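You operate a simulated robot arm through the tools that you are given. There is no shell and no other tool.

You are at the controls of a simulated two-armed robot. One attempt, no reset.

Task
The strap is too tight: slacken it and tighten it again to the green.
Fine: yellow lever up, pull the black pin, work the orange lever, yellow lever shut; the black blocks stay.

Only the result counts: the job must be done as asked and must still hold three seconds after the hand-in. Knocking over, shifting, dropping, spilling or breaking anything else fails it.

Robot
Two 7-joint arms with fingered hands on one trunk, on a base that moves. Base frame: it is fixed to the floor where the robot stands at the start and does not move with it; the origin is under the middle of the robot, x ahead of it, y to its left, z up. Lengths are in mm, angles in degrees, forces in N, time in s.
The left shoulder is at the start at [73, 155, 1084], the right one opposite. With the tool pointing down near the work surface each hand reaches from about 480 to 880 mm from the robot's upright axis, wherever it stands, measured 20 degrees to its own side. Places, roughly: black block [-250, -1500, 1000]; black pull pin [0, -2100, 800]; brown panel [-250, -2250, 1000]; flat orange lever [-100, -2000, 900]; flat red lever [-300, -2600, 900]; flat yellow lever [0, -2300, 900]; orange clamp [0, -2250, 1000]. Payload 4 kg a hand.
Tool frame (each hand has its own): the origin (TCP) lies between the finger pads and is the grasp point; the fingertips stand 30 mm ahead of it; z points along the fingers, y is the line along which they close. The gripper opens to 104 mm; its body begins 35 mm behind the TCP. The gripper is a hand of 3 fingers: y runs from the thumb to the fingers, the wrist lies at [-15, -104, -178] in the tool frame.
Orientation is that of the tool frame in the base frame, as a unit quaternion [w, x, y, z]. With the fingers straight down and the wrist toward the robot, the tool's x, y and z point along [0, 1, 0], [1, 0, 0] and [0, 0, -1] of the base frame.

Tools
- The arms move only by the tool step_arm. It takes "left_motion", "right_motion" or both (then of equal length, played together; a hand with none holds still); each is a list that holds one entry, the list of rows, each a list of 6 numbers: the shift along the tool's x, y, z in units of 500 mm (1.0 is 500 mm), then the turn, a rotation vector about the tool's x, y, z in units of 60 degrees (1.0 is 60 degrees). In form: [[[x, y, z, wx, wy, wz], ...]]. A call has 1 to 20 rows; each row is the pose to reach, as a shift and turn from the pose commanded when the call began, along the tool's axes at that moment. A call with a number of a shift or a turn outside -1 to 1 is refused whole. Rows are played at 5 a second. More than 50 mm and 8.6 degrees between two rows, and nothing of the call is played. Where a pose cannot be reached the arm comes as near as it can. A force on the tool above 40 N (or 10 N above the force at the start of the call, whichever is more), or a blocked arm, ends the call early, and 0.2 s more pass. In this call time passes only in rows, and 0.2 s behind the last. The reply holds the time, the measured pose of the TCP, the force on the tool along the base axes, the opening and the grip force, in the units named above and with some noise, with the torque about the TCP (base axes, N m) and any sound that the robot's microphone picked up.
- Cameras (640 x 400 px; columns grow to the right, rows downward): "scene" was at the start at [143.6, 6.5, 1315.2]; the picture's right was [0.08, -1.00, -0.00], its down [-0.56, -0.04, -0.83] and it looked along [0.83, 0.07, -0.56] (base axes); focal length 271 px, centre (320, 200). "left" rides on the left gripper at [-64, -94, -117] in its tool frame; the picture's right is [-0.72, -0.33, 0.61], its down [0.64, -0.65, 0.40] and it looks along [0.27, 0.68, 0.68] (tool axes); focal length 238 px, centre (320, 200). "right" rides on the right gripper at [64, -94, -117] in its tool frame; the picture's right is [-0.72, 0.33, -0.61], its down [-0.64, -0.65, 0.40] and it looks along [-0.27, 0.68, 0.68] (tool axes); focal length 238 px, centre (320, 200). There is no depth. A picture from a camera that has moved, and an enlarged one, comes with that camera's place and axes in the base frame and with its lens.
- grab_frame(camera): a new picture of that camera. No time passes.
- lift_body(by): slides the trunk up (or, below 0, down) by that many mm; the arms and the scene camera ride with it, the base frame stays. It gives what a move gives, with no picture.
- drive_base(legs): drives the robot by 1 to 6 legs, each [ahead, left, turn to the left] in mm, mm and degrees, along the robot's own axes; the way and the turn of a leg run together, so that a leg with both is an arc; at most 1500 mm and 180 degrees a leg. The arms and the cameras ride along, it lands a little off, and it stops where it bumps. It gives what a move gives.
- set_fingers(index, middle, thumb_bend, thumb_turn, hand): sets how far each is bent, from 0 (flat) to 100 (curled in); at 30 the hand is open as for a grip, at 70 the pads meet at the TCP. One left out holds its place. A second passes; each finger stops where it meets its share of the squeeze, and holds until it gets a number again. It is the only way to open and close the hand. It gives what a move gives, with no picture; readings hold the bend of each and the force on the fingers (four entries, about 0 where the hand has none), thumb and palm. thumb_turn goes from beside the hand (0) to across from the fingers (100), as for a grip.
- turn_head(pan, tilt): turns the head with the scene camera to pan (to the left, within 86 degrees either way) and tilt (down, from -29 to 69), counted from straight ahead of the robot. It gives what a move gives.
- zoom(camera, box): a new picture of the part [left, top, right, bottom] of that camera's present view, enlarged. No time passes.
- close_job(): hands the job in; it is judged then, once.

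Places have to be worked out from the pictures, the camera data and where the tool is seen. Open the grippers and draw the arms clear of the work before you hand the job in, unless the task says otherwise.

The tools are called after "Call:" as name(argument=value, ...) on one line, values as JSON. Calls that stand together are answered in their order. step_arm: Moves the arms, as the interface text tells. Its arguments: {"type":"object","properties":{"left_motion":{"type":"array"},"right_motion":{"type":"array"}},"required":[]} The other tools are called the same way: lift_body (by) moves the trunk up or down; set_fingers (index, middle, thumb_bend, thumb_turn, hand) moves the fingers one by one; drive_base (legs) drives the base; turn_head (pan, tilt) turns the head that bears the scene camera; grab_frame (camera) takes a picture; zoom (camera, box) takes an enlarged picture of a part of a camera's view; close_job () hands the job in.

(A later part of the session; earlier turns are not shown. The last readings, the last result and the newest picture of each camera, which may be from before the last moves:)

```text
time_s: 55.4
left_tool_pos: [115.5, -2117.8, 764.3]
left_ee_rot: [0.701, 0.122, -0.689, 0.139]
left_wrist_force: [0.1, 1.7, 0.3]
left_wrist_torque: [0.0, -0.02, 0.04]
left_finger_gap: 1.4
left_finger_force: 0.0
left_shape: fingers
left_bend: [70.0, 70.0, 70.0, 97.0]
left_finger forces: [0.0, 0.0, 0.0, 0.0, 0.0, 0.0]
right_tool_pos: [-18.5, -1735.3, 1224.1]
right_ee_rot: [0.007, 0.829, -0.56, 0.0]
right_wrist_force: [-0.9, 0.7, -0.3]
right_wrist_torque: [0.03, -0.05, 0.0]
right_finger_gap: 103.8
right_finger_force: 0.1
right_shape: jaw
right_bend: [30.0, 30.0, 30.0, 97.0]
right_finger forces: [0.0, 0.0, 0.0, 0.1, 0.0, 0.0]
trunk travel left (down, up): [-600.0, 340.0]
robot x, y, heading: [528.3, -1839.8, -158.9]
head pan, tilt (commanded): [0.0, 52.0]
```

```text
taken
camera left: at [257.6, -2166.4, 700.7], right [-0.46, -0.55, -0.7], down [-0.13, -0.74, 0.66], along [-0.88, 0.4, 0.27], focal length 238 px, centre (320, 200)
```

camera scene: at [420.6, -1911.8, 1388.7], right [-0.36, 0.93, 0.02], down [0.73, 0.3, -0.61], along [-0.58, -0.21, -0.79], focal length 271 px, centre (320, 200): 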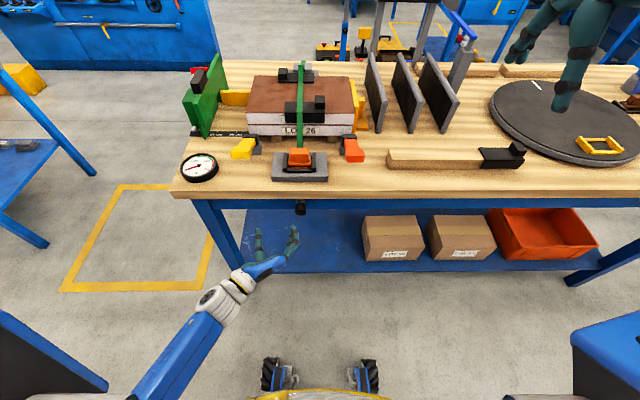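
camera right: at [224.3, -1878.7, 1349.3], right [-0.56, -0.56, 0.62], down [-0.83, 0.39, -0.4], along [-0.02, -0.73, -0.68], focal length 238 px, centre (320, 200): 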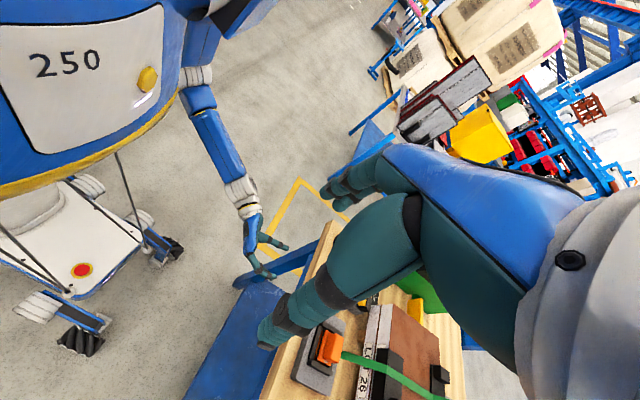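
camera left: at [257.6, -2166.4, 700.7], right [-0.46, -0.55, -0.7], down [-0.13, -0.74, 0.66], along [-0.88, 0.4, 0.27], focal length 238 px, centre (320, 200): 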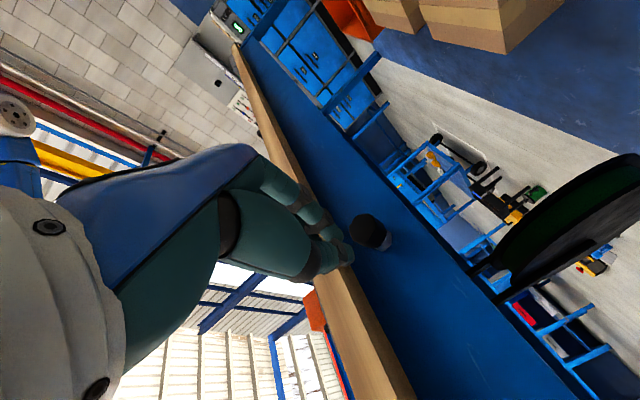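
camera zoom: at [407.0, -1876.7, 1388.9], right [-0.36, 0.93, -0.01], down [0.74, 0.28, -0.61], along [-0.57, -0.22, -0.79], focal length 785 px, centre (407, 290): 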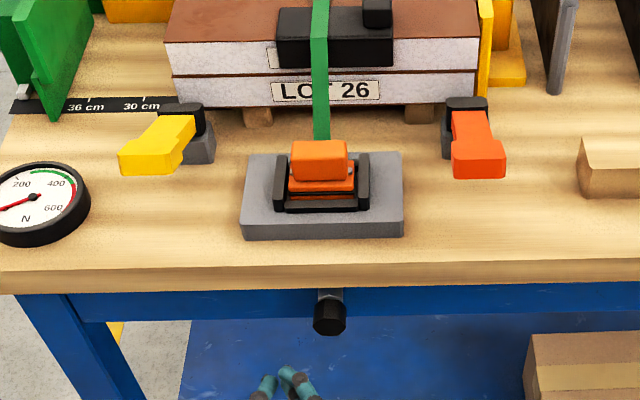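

Settled: the camera is 113 mm further right. The orange lever lies at L −173 (my frame), with its handle at about F 626, z 940 and pivot at F 737. I raise the left hand, move it right, and pitch it down to hover over the orange handle.

Call:
step_arm(left_motion=[[[0.067, 0.051, 0, 0, 0, 0], [0.135, 0.103, 0, 0, 0, 0], [0.202, 0.154, 0, 0, -0.13, 0], [0.27, 0.206, 0, 0, -0.26, 0], [0.337, 0.257, 0, 0, -0.39, 0], [0.405, 0.309, 0, 0, -0.52, 0], [0.472, 0.36, 0, 0, -0.65, 0], [0.472, 0.36, 0.06, 0, -0.78, 0], [0.472, 0.36, 0.13, 0, -0.9, 0], [0.472, 0.36, 0.2, 0, -1.0, 0], [0.472, 0.36, 0.262, 0, -1.0, 0]]])

Call:
zoom(camera="scene", box=[180, 90, 420, 240])

Call:
grab_frame(camera="left")

```text
time_s: 57.8
left_tool_pos: [-68.8, -1996.4, 999.7]
left_ee_rot: [-0.262, -0.177, 0.947, -0.059]
left_wrist_force: [-0.5, 0.7, 0.8]
left_wrist_torque: [-0.04, 0.01, 0.01]
left_finger_gap: 1.4
left_finger_force: 0.0
left_shape: fingers
left_bend: [70.0, 70.0, 70.0, 97.0]
left_finger forces: [0.0, 0.1, 0.0, 0.0, 0.0, 0.0]
right_tool_pos: [-16.7, -1741.3, 1224.5]
right_ee_rot: [0.006, 0.829, -0.559, -0.002]
right_wrist_force: [-0.6, -0.7, -0.8]
right_wrist_torque: [-0.01, -0.03, -0.02]
right_finger_gap: 104.0
right_finger_force: 0.0
right_shape: jaw
right_bend: [30.0, 30.0, 30.0, 97.0]
right_finger forces: [0.1, 0.1, 0.0, 0.0, 0.0, 0.0]
trunk travel left (down, up): [-600.0, 340.0]
robot x, y, heading: [525.3, -1836.8, -159.0]
head pan, tilt (commanded): [0.0, 52.0]
```

```text
2.67 times, centred on (300, 165) of scene
camera zoom: at [406.2, -1881.6, 1388.7], right [-0.36, 0.93, 0.0], down [0.74, 0.28, -0.61], along [-0.57, -0.22, -0.79], focal length 722 px, centre (373, 293)
```

zoom: 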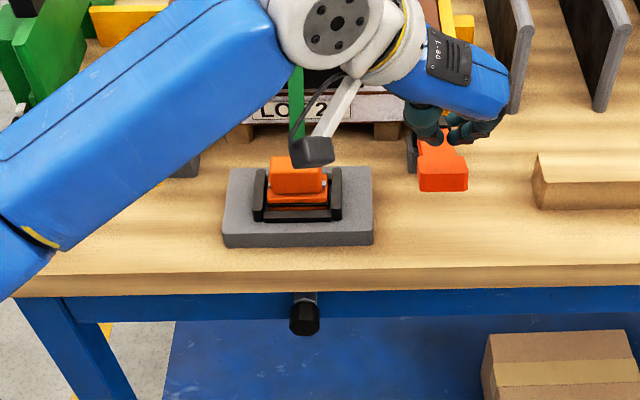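

```text
taken
camera left: at [72.4, -2042.7, 1068.7], right [0.4, -0.21, -0.89], down [-0.47, -0.88, 0.0], along [-0.79, 0.42, -0.45], focal length 238 px, centre (320, 200)
```

left: 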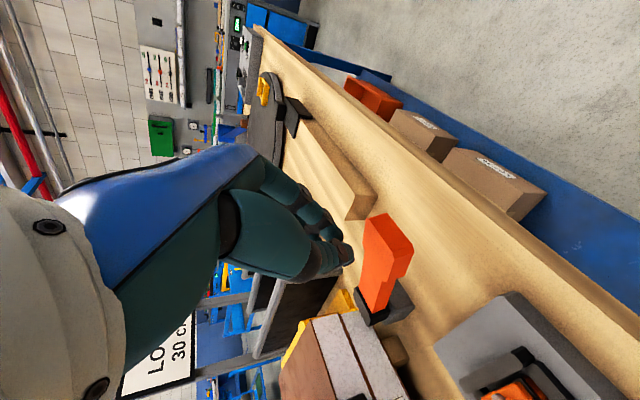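

The TCP is aligned over the orange handle (L −172.5, F 612). I press down slowly, watching force.

Call:
step_arm(left_motion=[[[-0.0122, 0, 0.0207, 0, 0, 0], [-0.0244, 0, 0.0413, 0, 0, 0], [-0.0326, 0, 0.0551, 0, 0, 0], [-0.0407, 0, 0.0689, 0, 0, 0], [-0.0489, 0, 0.0827, 0, 0, 0], [-0.057, 0, 0.0964, 0, 0, 0]]])

Call:
zoom(camera="scene", box=[180, 90, 420, 240])

Call:
grab_frame(camera="left")

```text
time_s: 59.2
left_tool_pos: [-67.4, -1999.0, 943.3]
left_ee_rot: [-0.264, -0.176, 0.947, -0.058]
left_wrist_force: [0.6, 0.9, 3.3]
left_wrist_torque: [-0.04, 0.01, 0.0]
left_finger_gap: 0.4
left_finger_force: 2.2
left_shape: fingers
left_bend: [70.0, 70.0, 70.0, 98.0]
left_finger forces: [2.5, 0.0, 0.0, 0.0, 1.3, 0.0]
right_tool_pos: [-15.4, -1742.7, 1226.0]
right_ee_rot: [0.006, 0.829, -0.56, -0.003]
right_wrist_force: [1.1, 0.5, 0.5]
right_wrist_torque: [0.01, -0.02, 0.03]
right_finger_gap: 104.2
right_finger_force: 0.2
right_shape: jaw
right_bend: [30.0, 30.0, 30.0, 97.0]
right_finger forces: [0.0, 0.1, 0.0, 0.0, 0.1, 0.1]
trunk travel left (down, up): [-600.0, 340.0]
robot x, y, heading: [526.6, -1836.9, -158.8]
head pan, tilt (commanded): [0.0, 52.0]
```

```text
2.67 times, centred on (300, 165) of scene
camera zoom: at [408.6, -1883.0, 1388.9], right [-0.36, 0.93, 0.0], down [0.74, 0.28, -0.61], along [-0.57, -0.22, -0.79], focal length 722 px, centre (373, 293)
```

zoom: 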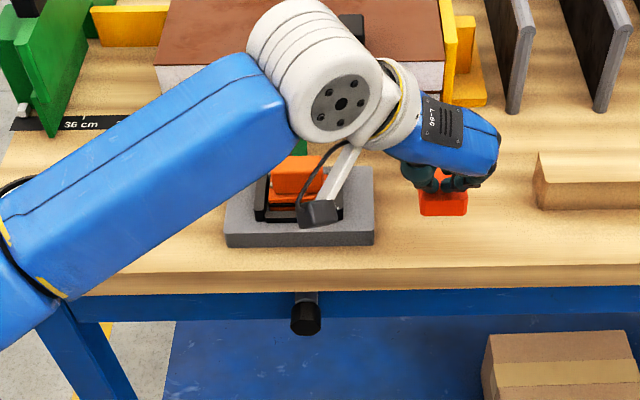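

```text
taken
camera left: at [74.2, -2044.4, 1012.4], right [0.4, -0.21, -0.89], down [-0.47, -0.88, 0.0], along [-0.79, 0.42, -0.45], focal length 238 px, centre (320, 200)
```

left: 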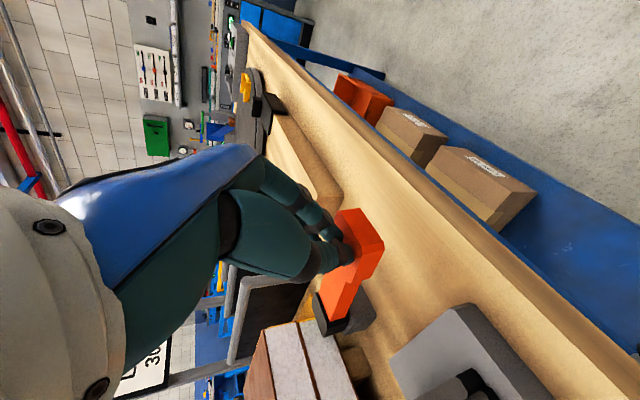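

The lever follows down easily (3 N). I continue pressing another ~24 mm toward flat.

Call:
step_arm(left_motion=[[[-0.0081, 0, 0.0138, 0, 0, 0], [-0.0163, 0, 0.0275, 0, 0, 0], [-0.0244, 0, 0.0413, 0, 0, 0], [-0.0305, 0, 0.0517, 0, 0, 0]]])

Call:
grab_frame(camera="scene")

Call:
grab_frame(camera="left")

Call:
grab_frame(camera="right")

```text
time_s: 60.2
left_tool_pos: [-67.4, -1996.7, 922.5]
left_ee_rot: [-0.273, -0.175, 0.944, -0.054]
left_wrist_force: [-2.9, 2.7, 38.2]
left_wrist_torque: [0.0, 0.48, -0.04]
left_finger_gap: 0.1
left_finger_force: 20.5
left_shape: fingers
left_bend: [71.0, 70.0, 70.0, 99.0]
left_finger forces: [29.2, 0.1, 0.0, 0.0, 10.8, 0.0]
right_tool_pos: [-11.5, -1740.1, 1227.6]
right_ee_rot: [0.008, 0.829, -0.559, -0.004]
right_wrist_force: [-0.2, -0.7, 0.6]
right_wrist_torque: [0.0, -0.01, -0.01]
right_finger_gap: 104.1
right_finger_force: 0.1
right_shape: jaw
right_bend: [30.0, 30.0, 30.0, 97.0]
right_finger forces: [0.0, 0.1, 0.1, 0.0, 0.0, 0.1]
trunk travel left (down, up): [-600.0, 340.0]
robot x, y, heading: [524.6, -1834.8, -159.2]
head pan, tilt (commanded): [0.0, 52.0]
```

```text
taken
camera scene: at [415.3, -1880.1, 1390.4], right [-0.36, 0.93, 0.0], down [0.73, 0.28, -0.62], along [-0.58, -0.22, -0.79], focal length 271 px, centre (320, 200)
```

scene: 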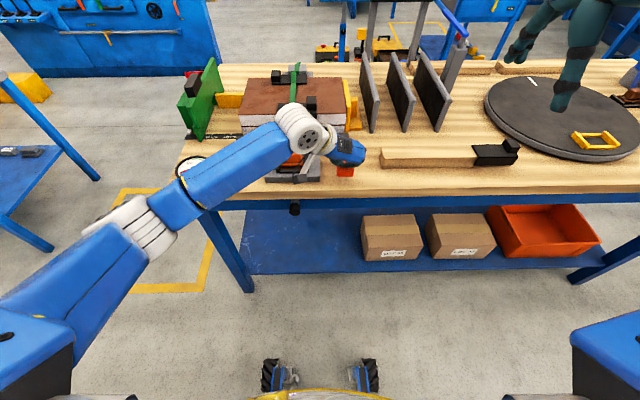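

```text
taken
camera left: at [76.2, -2043.1, 988.9], right [0.38, -0.21, -0.9], down [-0.47, -0.88, 0.0], along [-0.8, 0.42, -0.44], focal length 238 px, centre (320, 200)
```

left: 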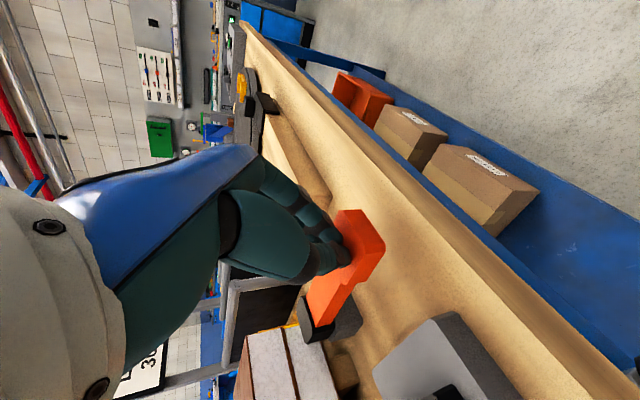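

```text
taken
camera right: at [101.6, -1762.7, 1344.1], right [-0.56, 0.55, 0.62], down [0.36, 0.84, -0.42], along [-0.75, -0.01, -0.67], focal length 238 px, centre (320, 200)
```

right: 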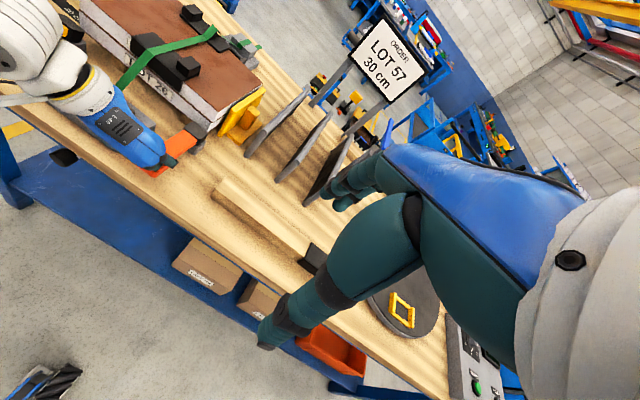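

It bottomed out at 38 N, so the lever is flat. I rise 70 mm and check whether the lever comes back and what the gauge says.

Call:
step_arm(left_motion=[[[0.035, 0, -0.06, 0, 0, 0], [0.071, 0, -0.121, 0, 0, 0]]])

Call:
grab_frame(camera="scene")

Call:
grab_frame(camera="left")

```text
time_s: 60.8
left_tool_pos: [-62.1, -1999.2, 981.6]
left_ee_rot: [-0.262, -0.176, 0.947, -0.058]
left_wrist_force: [-0.4, 0.6, 0.9]
left_wrist_torque: [-0.02, 0.0, -0.03]
left_finger_gap: 0.9
left_finger_force: 0.0
left_shape: fingers
left_bend: [70.0, 70.0, 70.0, 98.0]
left_finger forces: [0.0, 0.0, 0.0, 0.0, 0.0, 0.1]
right_tool_pos: [-13.6, -1744.1, 1225.2]
right_ee_rot: [0.006, 0.829, -0.559, -0.003]
right_wrist_force: [-0.3, -0.4, 0.2]
right_wrist_torque: [-0.02, 0.02, 0.03]
right_finger_gap: 103.9
right_finger_force: 0.0
right_shape: jaw
right_bend: [30.0, 30.0, 30.0, 97.0]
right_finger forces: [0.0, 0.0, 0.0, 0.1, 0.1, 0.1]
trunk travel left (down, up): [-600.0, 340.0]
robot x, y, heading: [526.4, -1839.1, -158.8]
head pan, tilt (commanded): [0.0, 52.0]
```

```text
taken
camera scene: at [409.5, -1883.4, 1388.7], right [-0.36, 0.93, 0.0], down [0.74, 0.28, -0.61], along [-0.57, -0.22, -0.79], focal length 271 px, centre (320, 200)
```

scene: 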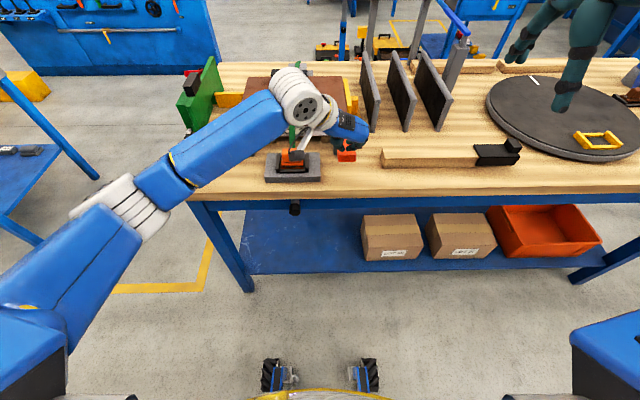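

```text
taken
camera left: at [77.8, -2044.8, 1051.5], right [0.4, -0.21, -0.89], down [-0.47, -0.88, 0.0], along [-0.79, 0.42, -0.46], focal length 238 px, centre (320, 200)
```

left: 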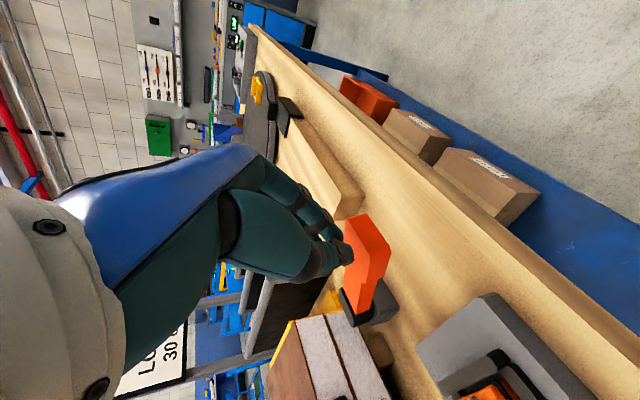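

I zoom in on the orange lever to see whether it sprang back up.

Call:
zoom(camera="scene", box=[260, 110, 400, 198])

Call:
zoom(camera="scene", box=[150, 120, 290, 208])

```text
4.55 times, centred on (330, 154) of scene
camera zoom: at [409.5, -1883.4, 1388.7], right [-0.36, 0.93, 0.0], down [0.74, 0.28, -0.61], along [-0.57, -0.22, -0.79], focal length 1231 px, centre (274, 409)
```

zoom: 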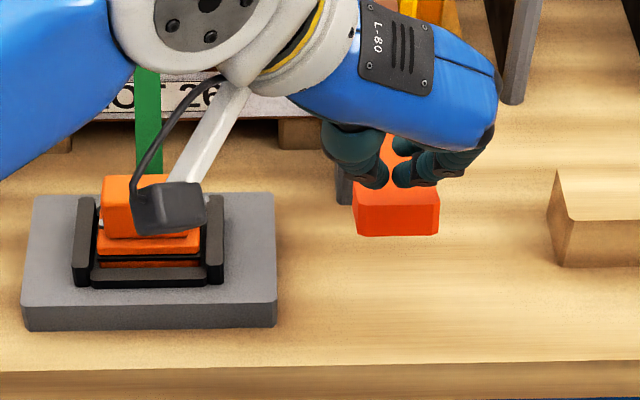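

```text
4.55 times, centred on (220, 164) of scene
camera zoom: at [409.5, -1883.4, 1388.7], right [-0.36, 0.93, 0.0], down [0.74, 0.28, -0.61], along [-0.57, -0.22, -0.79], focal length 1231 px, centre (774, 364)
```

zoom: 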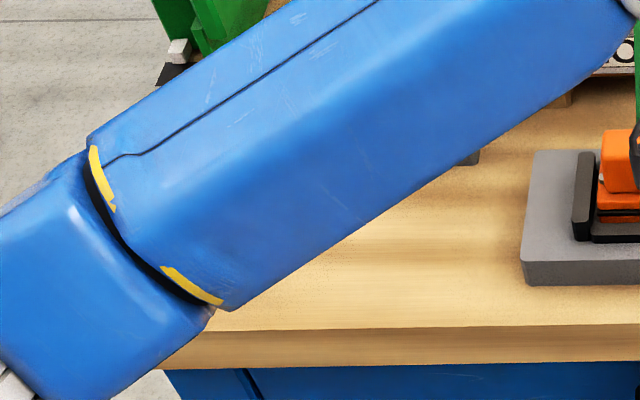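

The lever has sprung back up by itself, so only presses are needed, and the right hand can press from above while I watch the gauge. I move the left hand up and over to wait above the yellow lever.

Call:
step_arm(left_motion=[[[0.0407, 0, -0.0689, 0, 0, 0], [0.0407, -0.091, -0.0689, 0, 0, 0], [0.0407, -0.182, -0.0689, 0, 0, 0], [0.0407, -0.274, -0.0689, 0, 0, 0], [0.0407, -0.365, -0.0689, 0, 0, 0], [0.0407, -0.457, -0.0689, 0, 0, 0], [0.0407, -0.548, -0.0689, 0, 0, 0]]])

Call:
set_fingers(hand="right", index=70, middle=70, thumb_bend=70)

Call:
grab_frame(camera="scene")

Call:
zoom(camera="scene", box=[165, 145, 229, 185])

```text
time_s: 62.4
left_tool_pos: [34.0, -2256.7, 1027.1]
left_ee_rot: [-0.264, -0.176, 0.947, -0.056]
left_wrist_force: [-0.4, -0.3, -0.3]
left_wrist_torque: [0.0, 0.04, 0.0]
left_finger_gap: 0.8
left_finger_force: 0.1
left_shape: fingers
left_bend: [70.0, 70.0, 70.0, 98.0]
left_finger forces: [0.0, 0.0, 0.0, 0.0, 0.0, 0.0]
right_tool_pos: [-14.6, -1745.9, 1224.6]
right_ee_rot: [0.005, 0.83, -0.558, -0.003]
right_wrist_force: [-0.6, 0.0, -0.2]
right_wrist_torque: [-0.02, -0.01, 0.01]
right_finger_gap: 104.1
right_finger_force: 0.1
right_shape: jaw
right_bend: [30.0, 30.0, 30.0, 97.0]
right_finger forces: [0.1, 0.1, 0.0, 0.1, 0.0, 0.0]
trunk travel left (down, up): [-600.0, 340.0]
robot x, y, heading: [524.2, -1839.3, -159.3]
head pan, tilt (commanded): [0.0, 52.0]
```

```text
time_s: 63.4
left_tool_pos: [31.9, -2254.6, 1027.6]
left_ee_rot: [-0.262, -0.176, 0.947, -0.057]
left_wrist_force: [-1.1, 0.4, -0.3]
left_wrist_torque: [-0.01, 0.02, 0.01]
left_finger_gap: 0.7
left_finger_force: 0.0
left_shape: fingers
left_bend: [70.0, 70.0, 70.0, 98.0]
left_finger forces: [0.1, 0.0, 0.0, 0.0, 0.0, 0.1]
right_tool_pos: [-16.2, -1744.3, 1225.1]
right_ee_rot: [0.005, 0.829, -0.559, -0.004]
right_wrist_force: [-0.1, 0.6, -0.9]
right_wrist_torque: [0.0, -0.02, -0.03]
right_finger_gap: 1.5
right_finger_force: 0.1
right_shape: fingers
right_bend: [70.0, 70.0, 70.0, 97.0]
right_finger forces: [0.0, 0.1, 0.0, 0.0, 0.1, 0.0]
trunk travel left (down, up): [-600.0, 340.0]
robot x, y, heading: [527.6, -1837.7, -159.1]
head pan, tilt (commanded): [0.0, 52.0]
```

```text
taken
camera scene: at [408.4, -1884.8, 1388.8], right [-0.36, 0.93, 0.0], down [0.74, 0.28, -0.61], along [-0.57, -0.22, -0.79], focal length 271 px, centre (320, 200)
```

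scene: 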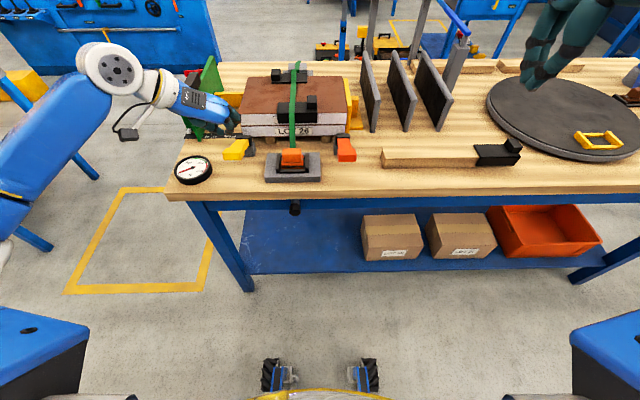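

```text
10.00 times, centred on (197, 165) of scene
camera zoom: at [408.4, -1884.8, 1388.8], right [-0.36, 0.93, 0.0], down [0.74, 0.28, -0.61], along [-0.57, -0.22, -0.79], focal length 2708 px, centre (1550, 550)
```

zoom: 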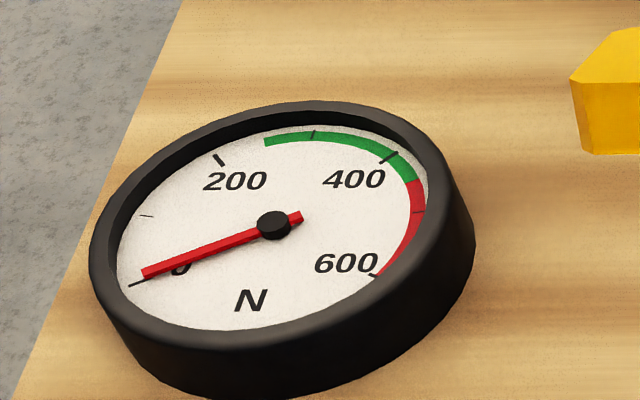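

The gauge still shows about 15 N after one stroke, so the slack must first be taken up. I bring the right hand (closed, pointing down) over the orange handle.

Call:
step_arm(right_motion=[[[0.054, 0.037, 0.054, 0, 0, 0], [0.108, 0.074, 0.108, 0, 0, 0], [0.162, 0.111, 0.162, 0, 0, 0], [0.216, 0.148, 0.216, 0, 0, 0], [0.27, 0.185, 0.27, 0, 0, 0], [0.324, 0.222, 0.324, 0, 0, 0], [0.378, 0.259, 0.378, 0, 0, 0], [0.43, 0.295, 0.42, 0, 0, 0]]])

Call:
grab_frame(camera="scene")

Call:
grab_frame(camera="right")

```text
time_s: 65.2
left_tool_pos: [33.5, -2256.3, 1026.6]
left_ee_rot: [-0.263, -0.176, 0.947, -0.056]
left_wrist_force: [-0.3, -0.4, -0.9]
left_wrist_torque: [-0.01, 0.02, -0.01]
left_finger_gap: 0.7
left_finger_force: 0.0
left_shape: fingers
left_bend: [70.0, 70.0, 70.0, 98.0]
left_finger forces: [0.0, 0.1, 0.1, 0.1, 0.0, 0.0]
right_tool_pos: [-75.6, -2002.9, 1015.2]
right_ee_rot: [0.004, 0.83, -0.558, -0.004]
right_wrist_force: [-0.2, 0.3, -0.2]
right_wrist_torque: [0.0, -0.03, 0.0]
right_finger_gap: 1.3
right_finger_force: 0.0
right_shape: fingers
right_bend: [70.0, 70.0, 70.0, 97.0]
right_finger forces: [0.0, 0.0, 0.1, 0.1, 0.1, 0.0]
trunk travel left (down, up): [-600.0, 340.0]
robot x, y, heading: [530.0, -1838.7, -159.0]
head pan, tilt (commanded): [0.0, 52.0]
```

```text
taken
camera scene: at [407.4, -1888.5, 1388.6], right [-0.36, 0.93, 0.0], down [0.74, 0.28, -0.61], along [-0.57, -0.22, -0.79], focal length 271 px, centre (320, 200)
```

scene: 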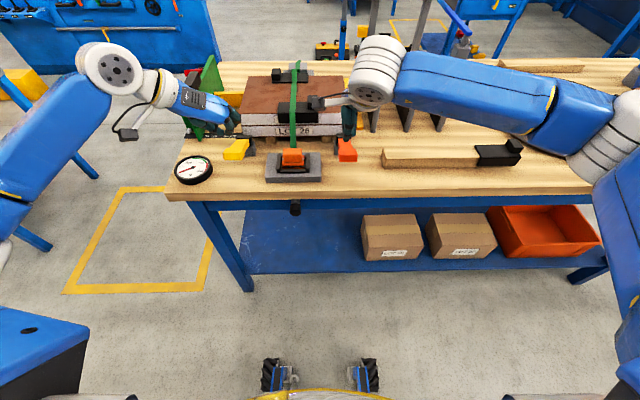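

```text
taken
camera right: at [35.8, -2025.8, 1131.8], right [-0.56, 0.55, 0.62], down [0.36, 0.84, -0.41], along [-0.74, -0.01, -0.67], focal length 238 px, centre (320, 200)
```

right: 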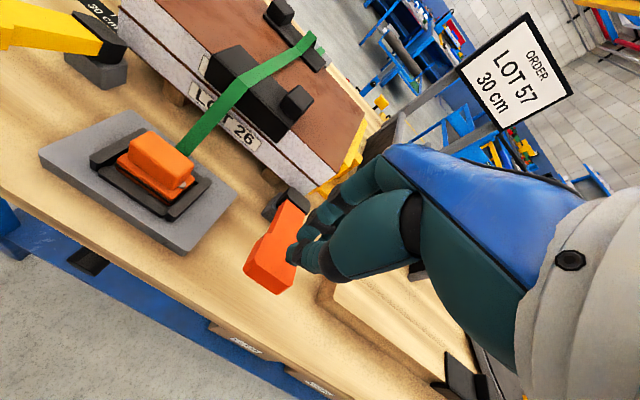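

The right hand is over the handle (F 621, L −169, z 1015) and the gauge is visible. I press down with the right hand to about z 927 and look at the gauge in the pressed state.

Call:
step_arm(right_motion=[[[0, 0, 0.08, 0, 0, 0], [0, 0, 0.11, 0, 0, 0], [0, 0, 0.13, 0, 0, 0], [0, 0, 0.15, 0, 0, 0], [0, 0, 0.166, 0, 0, 0], [0, 0, 0.176, 0, 0, 0]]])

Call:
zoom(camera="scene", box=[165, 90, 405, 240])

Call:
zoom(camera="scene", box=[165, 145, 229, 185])

Call:
grab_frame(camera="right")

```text
time_s: 66.6
left_tool_pos: [34.5, -2254.7, 1028.9]
left_ee_rot: [-0.264, -0.177, 0.947, -0.056]
left_wrist_force: [0.2, -1.0, -0.6]
left_wrist_torque: [0.01, 0.0, -0.02]
left_finger_gap: 1.1
left_finger_force: 0.0
left_shape: fingers
left_bend: [70.0, 70.0, 70.0, 98.0]
left_finger forces: [0.1, 0.0, 0.0, 0.1, 0.1, 0.0]
right_tool_pos: [-75.0, -2000.5, 931.2]
right_ee_rot: [0.006, 0.829, -0.559, -0.004]
right_wrist_force: [3.3, 1.6, 3.9]
right_wrist_torque: [0.07, -0.19, -0.01]
right_finger_gap: 6.6
right_finger_force: 4.0
right_shape: fingers
right_bend: [70.0, 70.0, 67.0, 98.0]
right_finger forces: [0.0, 0.0, 0.1, 0.0, 6.8, 0.0]
trunk travel left (down, up): [-600.0, 340.0]
robot x, y, heading: [529.1, -1837.5, -159.0]
head pan, tilt (commanded): [0.0, 52.0]
```

```text
2.67 times, centred on (285, 165) of scene
camera zoom: at [410.3, -1885.3, 1389.0], right [-0.36, 0.93, 0.0], down [0.74, 0.28, -0.61], along [-0.57, -0.22, -0.79], focal length 722 px, centre (413, 293)
```

zoom: 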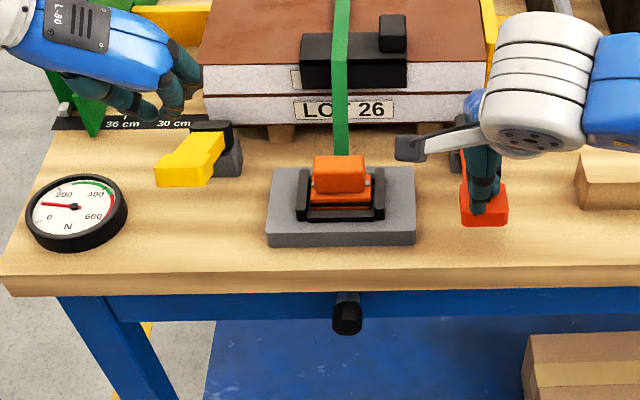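

```text
10.00 times, centred on (197, 165) of scene
camera zoom: at [410.3, -1885.3, 1389.0], right [-0.36, 0.93, 0.0], down [0.74, 0.28, -0.61], along [-0.57, -0.22, -0.79], focal length 2708 px, centre (1550, 550)
```

zoom: 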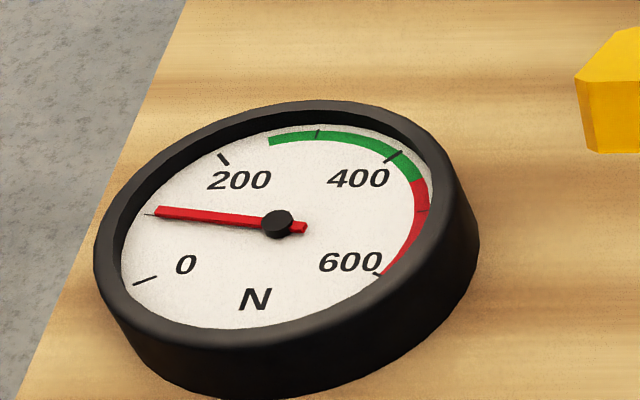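

```text
taken
camera right: at [37.5, -2023.4, 1047.0], right [-0.56, 0.55, 0.62], down [0.36, 0.84, -0.41], along [-0.74, -0.01, -0.67], focal length 238 px, centre (320, 200)
```

right: 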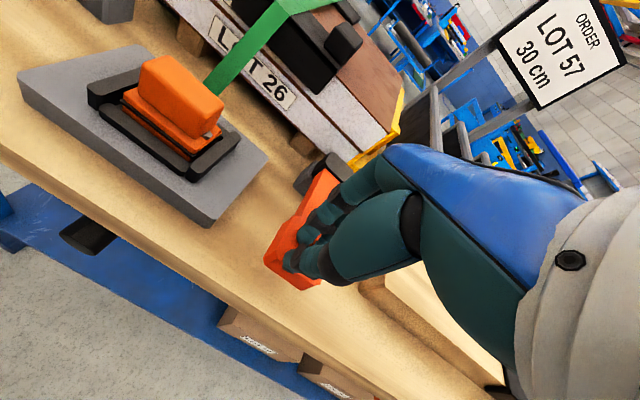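

The gauge now reads about 100 N with the lever pressed. I release it (up 50 mm) and check that it holds.

Call:
step_arm(right_motion=[[[0, 0, -0.04, 0, 0, 0], [0, 0, -0.08, 0, 0, 0], [0, 0, -0.11, 0, 0, 0]]])

Call:
zoom(camera="scene", box=[165, 90, 405, 240])

Call:
zoom(camera="scene", box=[165, 145, 229, 185])

```text
time_s: 67.4
left_tool_pos: [34.1, -2254.5, 1027.9]
left_ee_rot: [-0.262, -0.175, 0.947, -0.057]
left_wrist_force: [0.1, 0.0, 0.0]
left_wrist_torque: [0.0, -0.01, -0.03]
left_finger_gap: 0.8
left_finger_force: 0.1
left_shape: fingers
left_bend: [70.0, 70.0, 70.0, 98.0]
left_finger forces: [0.1, 0.0, 0.0, 0.0, 0.0, 0.0]
right_tool_pos: [-73.7, -2002.3, 984.8]
right_ee_rot: [0.005, 0.829, -0.559, -0.004]
right_wrist_force: [-0.4, -0.6, 0.0]
right_wrist_torque: [0.0, 0.02, -0.03]
right_finger_gap: 0.7
right_finger_force: 0.0
right_shape: fingers
right_bend: [70.0, 70.0, 70.0, 98.0]
right_finger forces: [0.1, 0.0, 0.0, 0.1, 0.0, 0.0]
trunk travel left (down, up): [-600.0, 340.0]
robot x, y, heading: [526.6, -1837.3, -159.0]
head pan, tilt (commanded): [0.0, 52.0]
```

```text
2.67 times, centred on (285, 165) of scene
camera zoom: at [408.5, -1886.3, 1388.7], right [-0.36, 0.93, 0.0], down [0.74, 0.28, -0.61], along [-0.57, -0.22, -0.79], focal length 722 px, centre (413, 293)
```

zoom: 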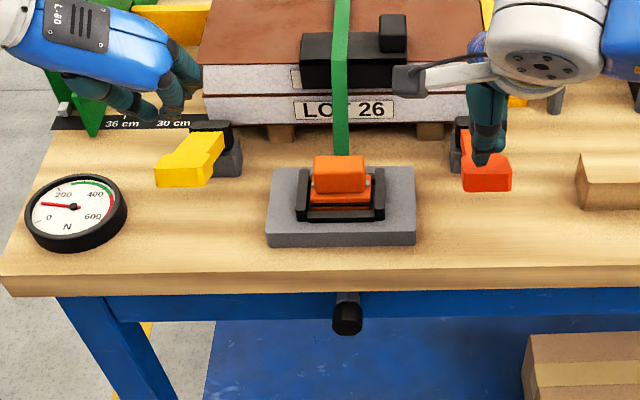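

```text
10.00 times, centred on (197, 165) of scene
camera zoom: at [408.5, -1886.3, 1388.7], right [-0.36, 0.93, 0.0], down [0.74, 0.28, -0.61], along [-0.57, -0.22, -0.79], focal length 2708 px, centre (1550, 550)
```

zoom: 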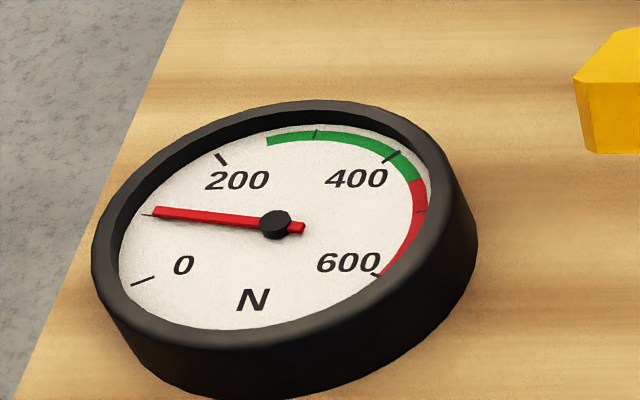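

It holds at about 100 N and the lever has come back up. I do another full stroke down and up in one call and check again.

Call:
step_arm(right_motion=[[[0, 0, 0.03, 0, 0, 0], [0, 0, 0.055, 0, 0, 0], [0, 0, 0.08, 0, 0, 0], [0, 0, 0.1, 0, 0, 0], [0, 0, 0.115, 0, 0, 0], [0, 0, 0.07, 0, 0, 0], [0, 0, 0, 0, 0, 0]]])

Call:
zoom(camera="scene", box=[165, 90, 405, 240])

Call:
zoom(camera="scene", box=[165, 145, 229, 185])

```text
time_s: 69.0
left_tool_pos: [33.2, -2256.2, 1027.0]
left_ee_rot: [-0.263, -0.176, 0.947, -0.056]
left_wrist_force: [0.8, 0.4, -0.3]
left_wrist_torque: [0.01, 0.03, 0.0]
left_finger_gap: 0.6
left_finger_force: 0.0
left_shape: fingers
left_bend: [70.0, 70.0, 70.0, 98.0]
left_finger forces: [0.0, 0.1, 0.0, 0.1, 0.0, 0.0]
right_tool_pos: [-73.2, -2001.3, 985.5]
right_ee_rot: [0.005, 0.829, -0.559, -0.003]
right_wrist_force: [-0.1, 0.4, -0.4]
right_wrist_torque: [0.02, -0.01, 0.02]
right_finger_gap: 0.5
right_finger_force: 0.1
right_shape: fingers
right_bend: [70.0, 70.0, 70.0, 98.0]
right_finger forces: [0.0, 0.0, 0.0, 0.1, 0.0, 0.0]
trunk travel left (down, up): [-600.0, 340.0]
robot x, y, heading: [523.7, -1839.1, -158.6]
head pan, tilt (commanded): [0.0, 52.0]
```

```text
2.67 times, centred on (285, 165) of scene
camera zoom: at [408.6, -1886.3, 1388.7], right [-0.36, 0.93, 0.0], down [0.74, 0.28, -0.61], along [-0.57, -0.22, -0.79], focal length 722 px, centre (413, 293)
```

zoom: 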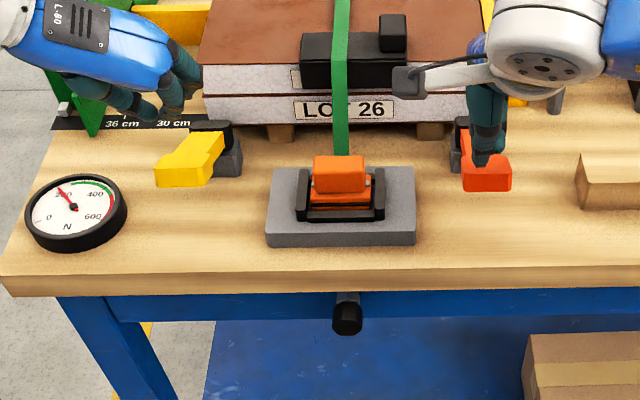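

```text
10.00 times, centred on (197, 165) of scene
camera zoom: at [408.6, -1886.3, 1388.7], right [-0.36, 0.93, 0.0], down [0.74, 0.28, -0.61], along [-0.57, -0.22, -0.79], focal length 2708 px, centre (1550, 550)
```

zoom: 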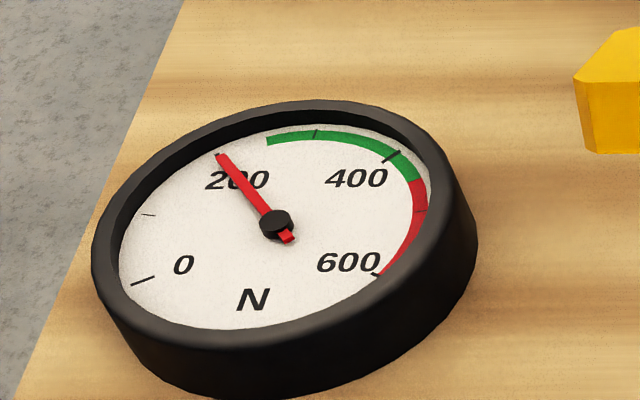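

The gauge now reads about 195 N; each stroke adds about 95 N. One more full stroke should bring it to about 290 N, inside the green.

Call:
step_arm(right_motion=[[[0, 0, 0.03, 0, 0, 0], [0, 0, 0.055, 0, 0, 0], [0, 0, 0.08, 0, 0, 0], [0, 0, 0.1, 0, 0, 0], [0, 0, 0.115, 0, 0, 0], [0, 0, 0.07, 0, 0, 0], [0, 0, 0, 0, 0, 0]]])

Call:
zoom(camera="scene", box=[165, 90, 405, 240])

Call:
zoom(camera="scene", box=[165, 145, 229, 185])

```text
time_s: 70.6
left_tool_pos: [33.2, -2256.2, 1026.6]
left_ee_rot: [-0.264, -0.176, 0.947, -0.058]
left_wrist_force: [0.5, 0.2, 0.1]
left_wrist_torque: [0.02, -0.01, 0.0]
left_finger_gap: 0.8
left_finger_force: 0.1
left_shape: fingers
left_bend: [70.0, 70.0, 70.0, 98.0]
left_finger forces: [0.0, 0.1, 0.0, 0.1, 0.1, 0.0]
right_tool_pos: [-72.3, -2002.4, 987.9]
right_ee_rot: [0.005, 0.829, -0.56, -0.003]
right_wrist_force: [0.4, 0.2, 0.6]
right_wrist_torque: [-0.01, -0.05, 0.01]
right_finger_gap: 0.8
right_finger_force: 0.1
right_shape: fingers
right_bend: [70.0, 70.0, 70.0, 98.0]
right_finger forces: [0.0, 0.0, 0.0, 0.0, 0.1, 0.0]
trunk travel left (down, up): [-600.0, 340.0]
robot x, y, heading: [522.6, -1840.5, -159.0]
head pan, tilt (commanded): [0.0, 52.0]
```

```text
2.67 times, centred on (285, 165) of scene
camera zoom: at [408.7, -1886.3, 1388.7], right [-0.36, 0.93, 0.0], down [0.74, 0.28, -0.61], along [-0.57, -0.22, -0.79], focal length 722 px, centre (413, 293)
```

zoom: 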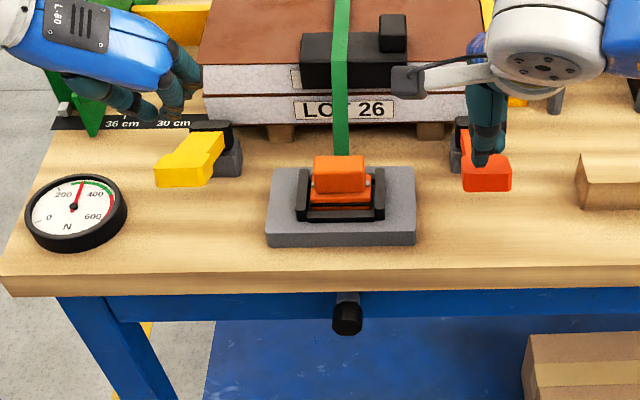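

```text
10.00 times, centred on (197, 165) of scene
camera zoom: at [408.7, -1886.3, 1388.7], right [-0.36, 0.93, 0.0], down [0.74, 0.28, -0.61], along [-0.57, -0.22, -0.79], focal length 2708 px, centre (1550, 550)
```

zoom: 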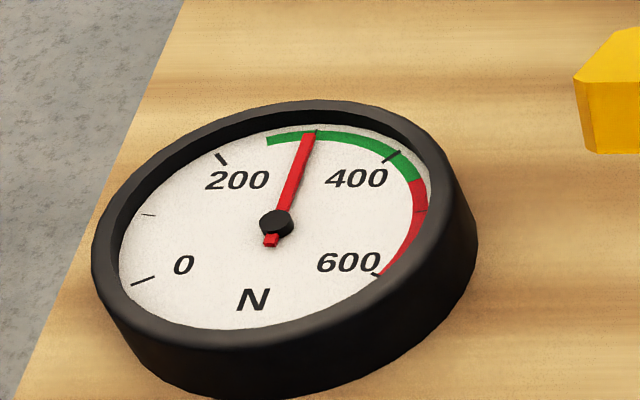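

The gauge reads about 292 N, in the green (roughly 255–445) but below its middle. I'll add a partial stroke: press part-way and look at the gauge before going on.

Call:
step_arm(right_motion=[[[0, 0, 0.03, 0, 0, 0], [0, 0, 0.05, 0, 0, 0], [0, 0, 0.065, 0, 0, 0], [0, 0, 0.08, 0, 0, 0]]])

Call:
zoom(camera="scene", box=[165, 145, 229, 185])

Call:
zoom(camera="scene", box=[285, 110, 397, 180])

```text
time_s: 71.6
left_tool_pos: [34.0, -2255.0, 1027.3]
left_ee_rot: [-0.263, -0.176, 0.947, -0.057]
left_wrist_force: [0.4, -0.4, -0.4]
left_wrist_torque: [0.05, 0.03, -0.02]
left_finger_gap: 1.1
left_finger_force: 0.1
left_shape: fingers
left_bend: [70.0, 70.0, 70.0, 98.0]
left_finger forces: [0.0, 0.0, 0.0, 0.1, 0.1, 0.1]
right_tool_pos: [-74.8, -2002.6, 945.1]
right_ee_rot: [0.006, 0.829, -0.56, -0.004]
right_wrist_force: [1.9, 2.1, 3.0]
right_wrist_torque: [0.04, -0.11, 0.01]
right_finger_gap: 3.8
right_finger_force: 4.1
right_shape: fingers
right_bend: [70.0, 70.0, 68.0, 97.0]
right_finger forces: [0.0, 0.0, 0.0, 0.0, 8.2, 0.1]
trunk travel left (down, up): [-600.0, 340.0]
robot x, y, heading: [528.1, -1837.1, -158.9]
head pan, tilt (commanded): [0.0, 52.0]
```

```text
10.00 times, centred on (197, 165) of scene
camera zoom: at [409.1, -1885.7, 1388.9], right [-0.36, 0.93, 0.0], down [0.74, 0.28, -0.61], along [-0.57, -0.22, -0.79], focal length 2708 px, centre (1550, 550)
```

zoom: 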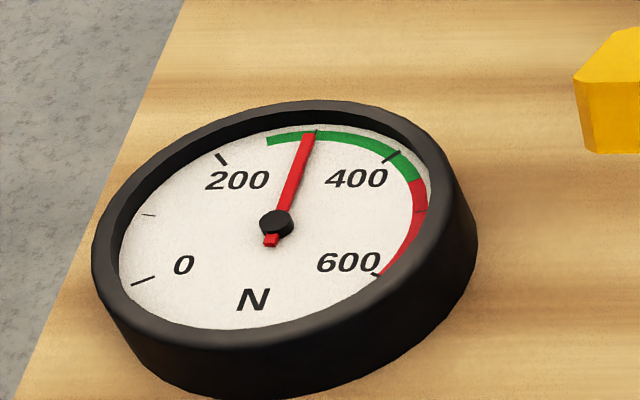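

```text
5.71 times, centred on (341, 145) of scene
camera zoom: at [409.1, -1885.7, 1388.9], right [-0.36, 0.93, 0.0], down [0.74, 0.28, -0.61], along [-0.57, -0.22, -0.79], focal length 1547 px, centre (200, 514)
```

zoom: 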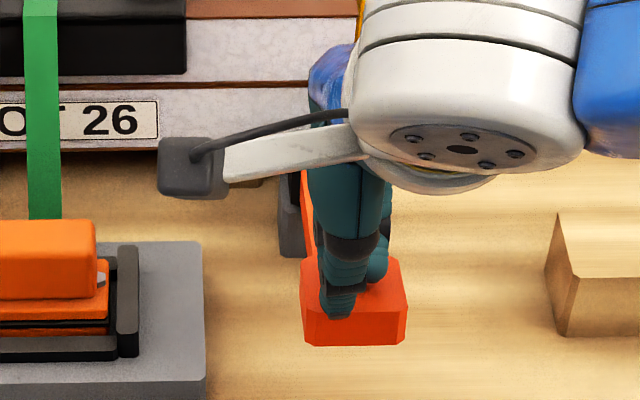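

A half press adds nothing, so strokes count in whole steps of ~95 N. 292 N is in the green, so I stop here: release the orange lever and draw the right hand up and away to the right.

Call:
step_arm(right_motion=[[[0, 0, -0.06, 0, 0, 0], [0, 0, -0.14, 0, 0, 0], [0, 0, -0.22, 0, 0, 0], [-0.08, -0.03, -0.26, 0, 0, 0], [-0.16, -0.06, -0.3, 0, 0, 0], [-0.24, -0.09, -0.34, 0, 0, 0], [-0.32, -0.12, -0.36, 0, 0, 0]]])

Call:
zoom(camera="scene", box=[165, 90, 405, 240])

Call:
zoom(camera="scene", box=[165, 145, 229, 185])

Call:
grab_frame(camera="left")

```text
time_s: 73.2
left_tool_pos: [34.8, -2253.8, 1029.1]
left_ee_rot: [-0.264, -0.176, 0.947, -0.057]
left_wrist_force: [-0.1, 0.3, 0.8]
left_wrist_torque: [0.0, 0.01, 0.02]
left_finger_gap: 0.9
left_finger_force: 0.0
left_shape: fingers
left_bend: [70.0, 70.0, 70.0, 98.0]
left_finger forces: [0.0, 0.0, 0.0, 0.0, 0.0, 0.0]
right_tool_pos: [-73.9, -1827.1, 1126.9]
right_ee_rot: [0.006, 0.829, -0.559, -0.002]
right_wrist_force: [-0.4, 0.9, -0.6]
right_wrist_torque: [-0.02, 0.02, 0.0]
right_finger_gap: 0.8
right_finger_force: 0.0
right_shape: fingers
right_bend: [70.0, 70.0, 70.0, 97.0]
right_finger forces: [0.1, 0.0, 0.1, 0.1, 0.1, 0.0]
trunk travel left (down, up): [-600.0, 340.0]
robot x, y, heading: [524.2, -1840.4, -159.2]
head pan, tilt (commanded): [0.0, 52.0]
```

```text
2.67 times, centred on (285, 165) of scene
camera zoom: at [409.6, -1883.6, 1389.0], right [-0.36, 0.93, 0.0], down [0.74, 0.28, -0.61], along [-0.57, -0.22, -0.79], focal length 722 px, centre (413, 293)
```

zoom: 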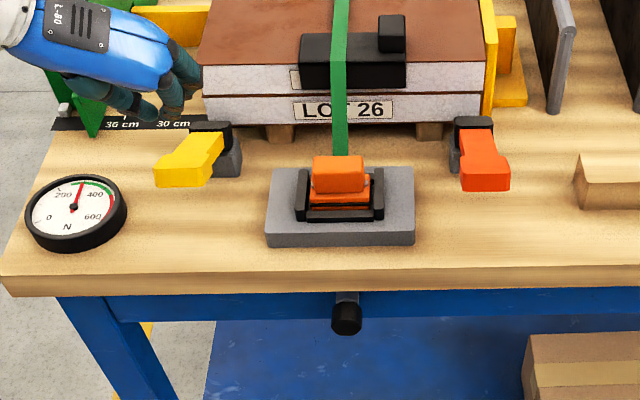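

```text
10.00 times, centred on (197, 165) of scene
camera zoom: at [409.6, -1883.6, 1389.0], right [-0.36, 0.93, 0.0], down [0.74, 0.28, -0.61], along [-0.57, -0.22, -0.79], focal length 2708 px, centre (1550, 550)
```

zoom: 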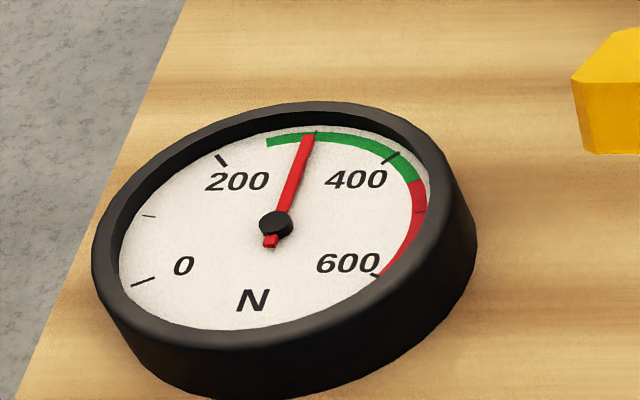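

```text
taken
camera left: at [175.7, -2299.9, 1097.7], right [0.4, -0.21, -0.89], down [-0.47, -0.88, 0.0], along [-0.79, 0.42, -0.45], focal length 238 px, centre (320, 200)
```

left: 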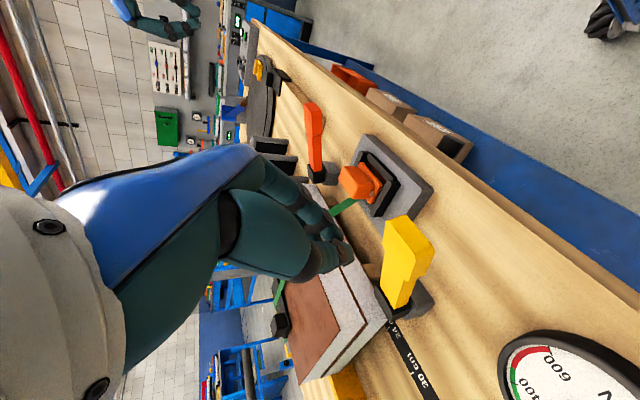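

Right hand clear, orange lever up, gauge steady at about 292 N. The left hand is right above the yellow handle (L 105, F 608); I press it down slowly to shut it.

Call:
step_arm(left_motion=[[[-0.0305, 0, 0.0517, 0, 0, 0], [-0.0509, 0, 0.0861, 0, 0, 0], [-0.0631, 0, 0.1068, 0, 0, 0], [-0.0733, 0, 0.124, 0, 0, 0], [-0.0835, 0, 0.1412, 0, 0, 0], [-0.0937, 0, 0.1584, 0, 0, 0], [-0.1018, 0, 0.1722, 0, 0, 0], [-0.1079, 0, 0.1825, 0, 0, 0]]])

Call:
zoom(camera="scene", box=[165, 90, 405, 240])

Call:
grab_frame(camera="left")

```text
time_s: 75.0
left_tool_pos: [32.8, -2255.0, 923.5]
left_ee_rot: [-0.265, -0.176, 0.946, -0.058]
left_wrist_force: [-0.8, -0.8, 7.1]
left_wrist_torque: [-0.03, 0.16, 0.01]
left_finger_gap: 0.0
left_finger_force: 3.8
left_shape: fingers
left_bend: [70.0, 70.0, 70.0, 98.0]
left_finger forces: [5.3, 0.1, 0.0, 0.0, 1.8, 0.1]
right_tool_pos: [-75.5, -1828.4, 1125.7]
right_ee_rot: [0.006, 0.829, -0.559, -0.003]
right_wrist_force: [0.1, -0.1, 0.4]
right_wrist_torque: [0.01, -0.01, -0.01]
right_finger_gap: 0.8
right_finger_force: 0.1
right_shape: fingers
right_bend: [70.0, 70.0, 70.0, 97.0]
right_finger forces: [0.1, 0.0, 0.0, 0.1, 0.0, 0.1]
trunk travel left (down, up): [-600.0, 340.0]
robot x, y, heading: [528.6, -1836.0, -158.9]
head pan, tilt (commanded): [0.0, 52.0]
```

```text
2.67 times, centred on (285, 165) of scene
camera zoom: at [409.7, -1883.6, 1389.2], right [-0.36, 0.93, 0.0], down [0.74, 0.28, -0.61], along [-0.57, -0.22, -0.79], focal length 722 px, centre (413, 293)
```

zoom: 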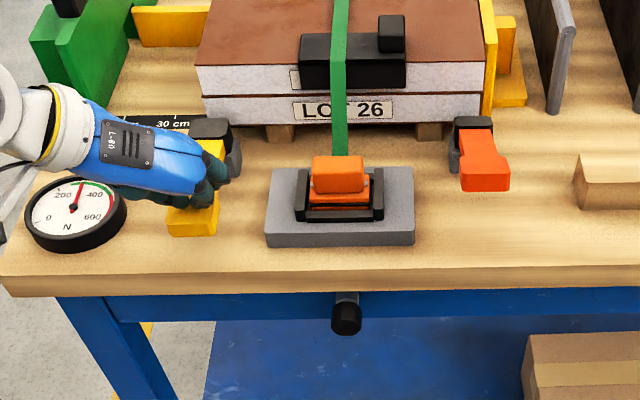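

```text
taken
camera left: at [174.9, -2299.8, 992.6], right [0.4, -0.21, -0.89], down [-0.47, -0.88, 0.0], along [-0.79, 0.42, -0.45], focal length 238 px, centre (320, 200)
```

left: 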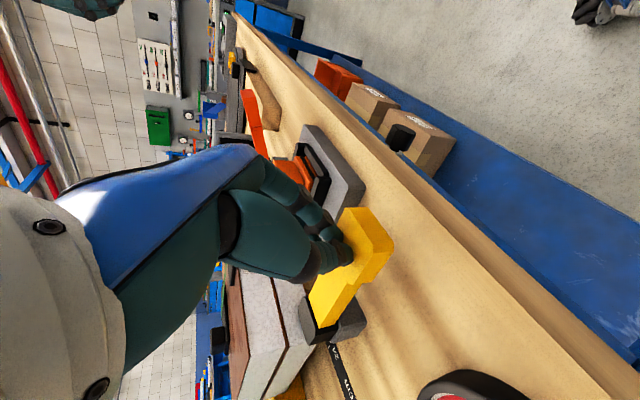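

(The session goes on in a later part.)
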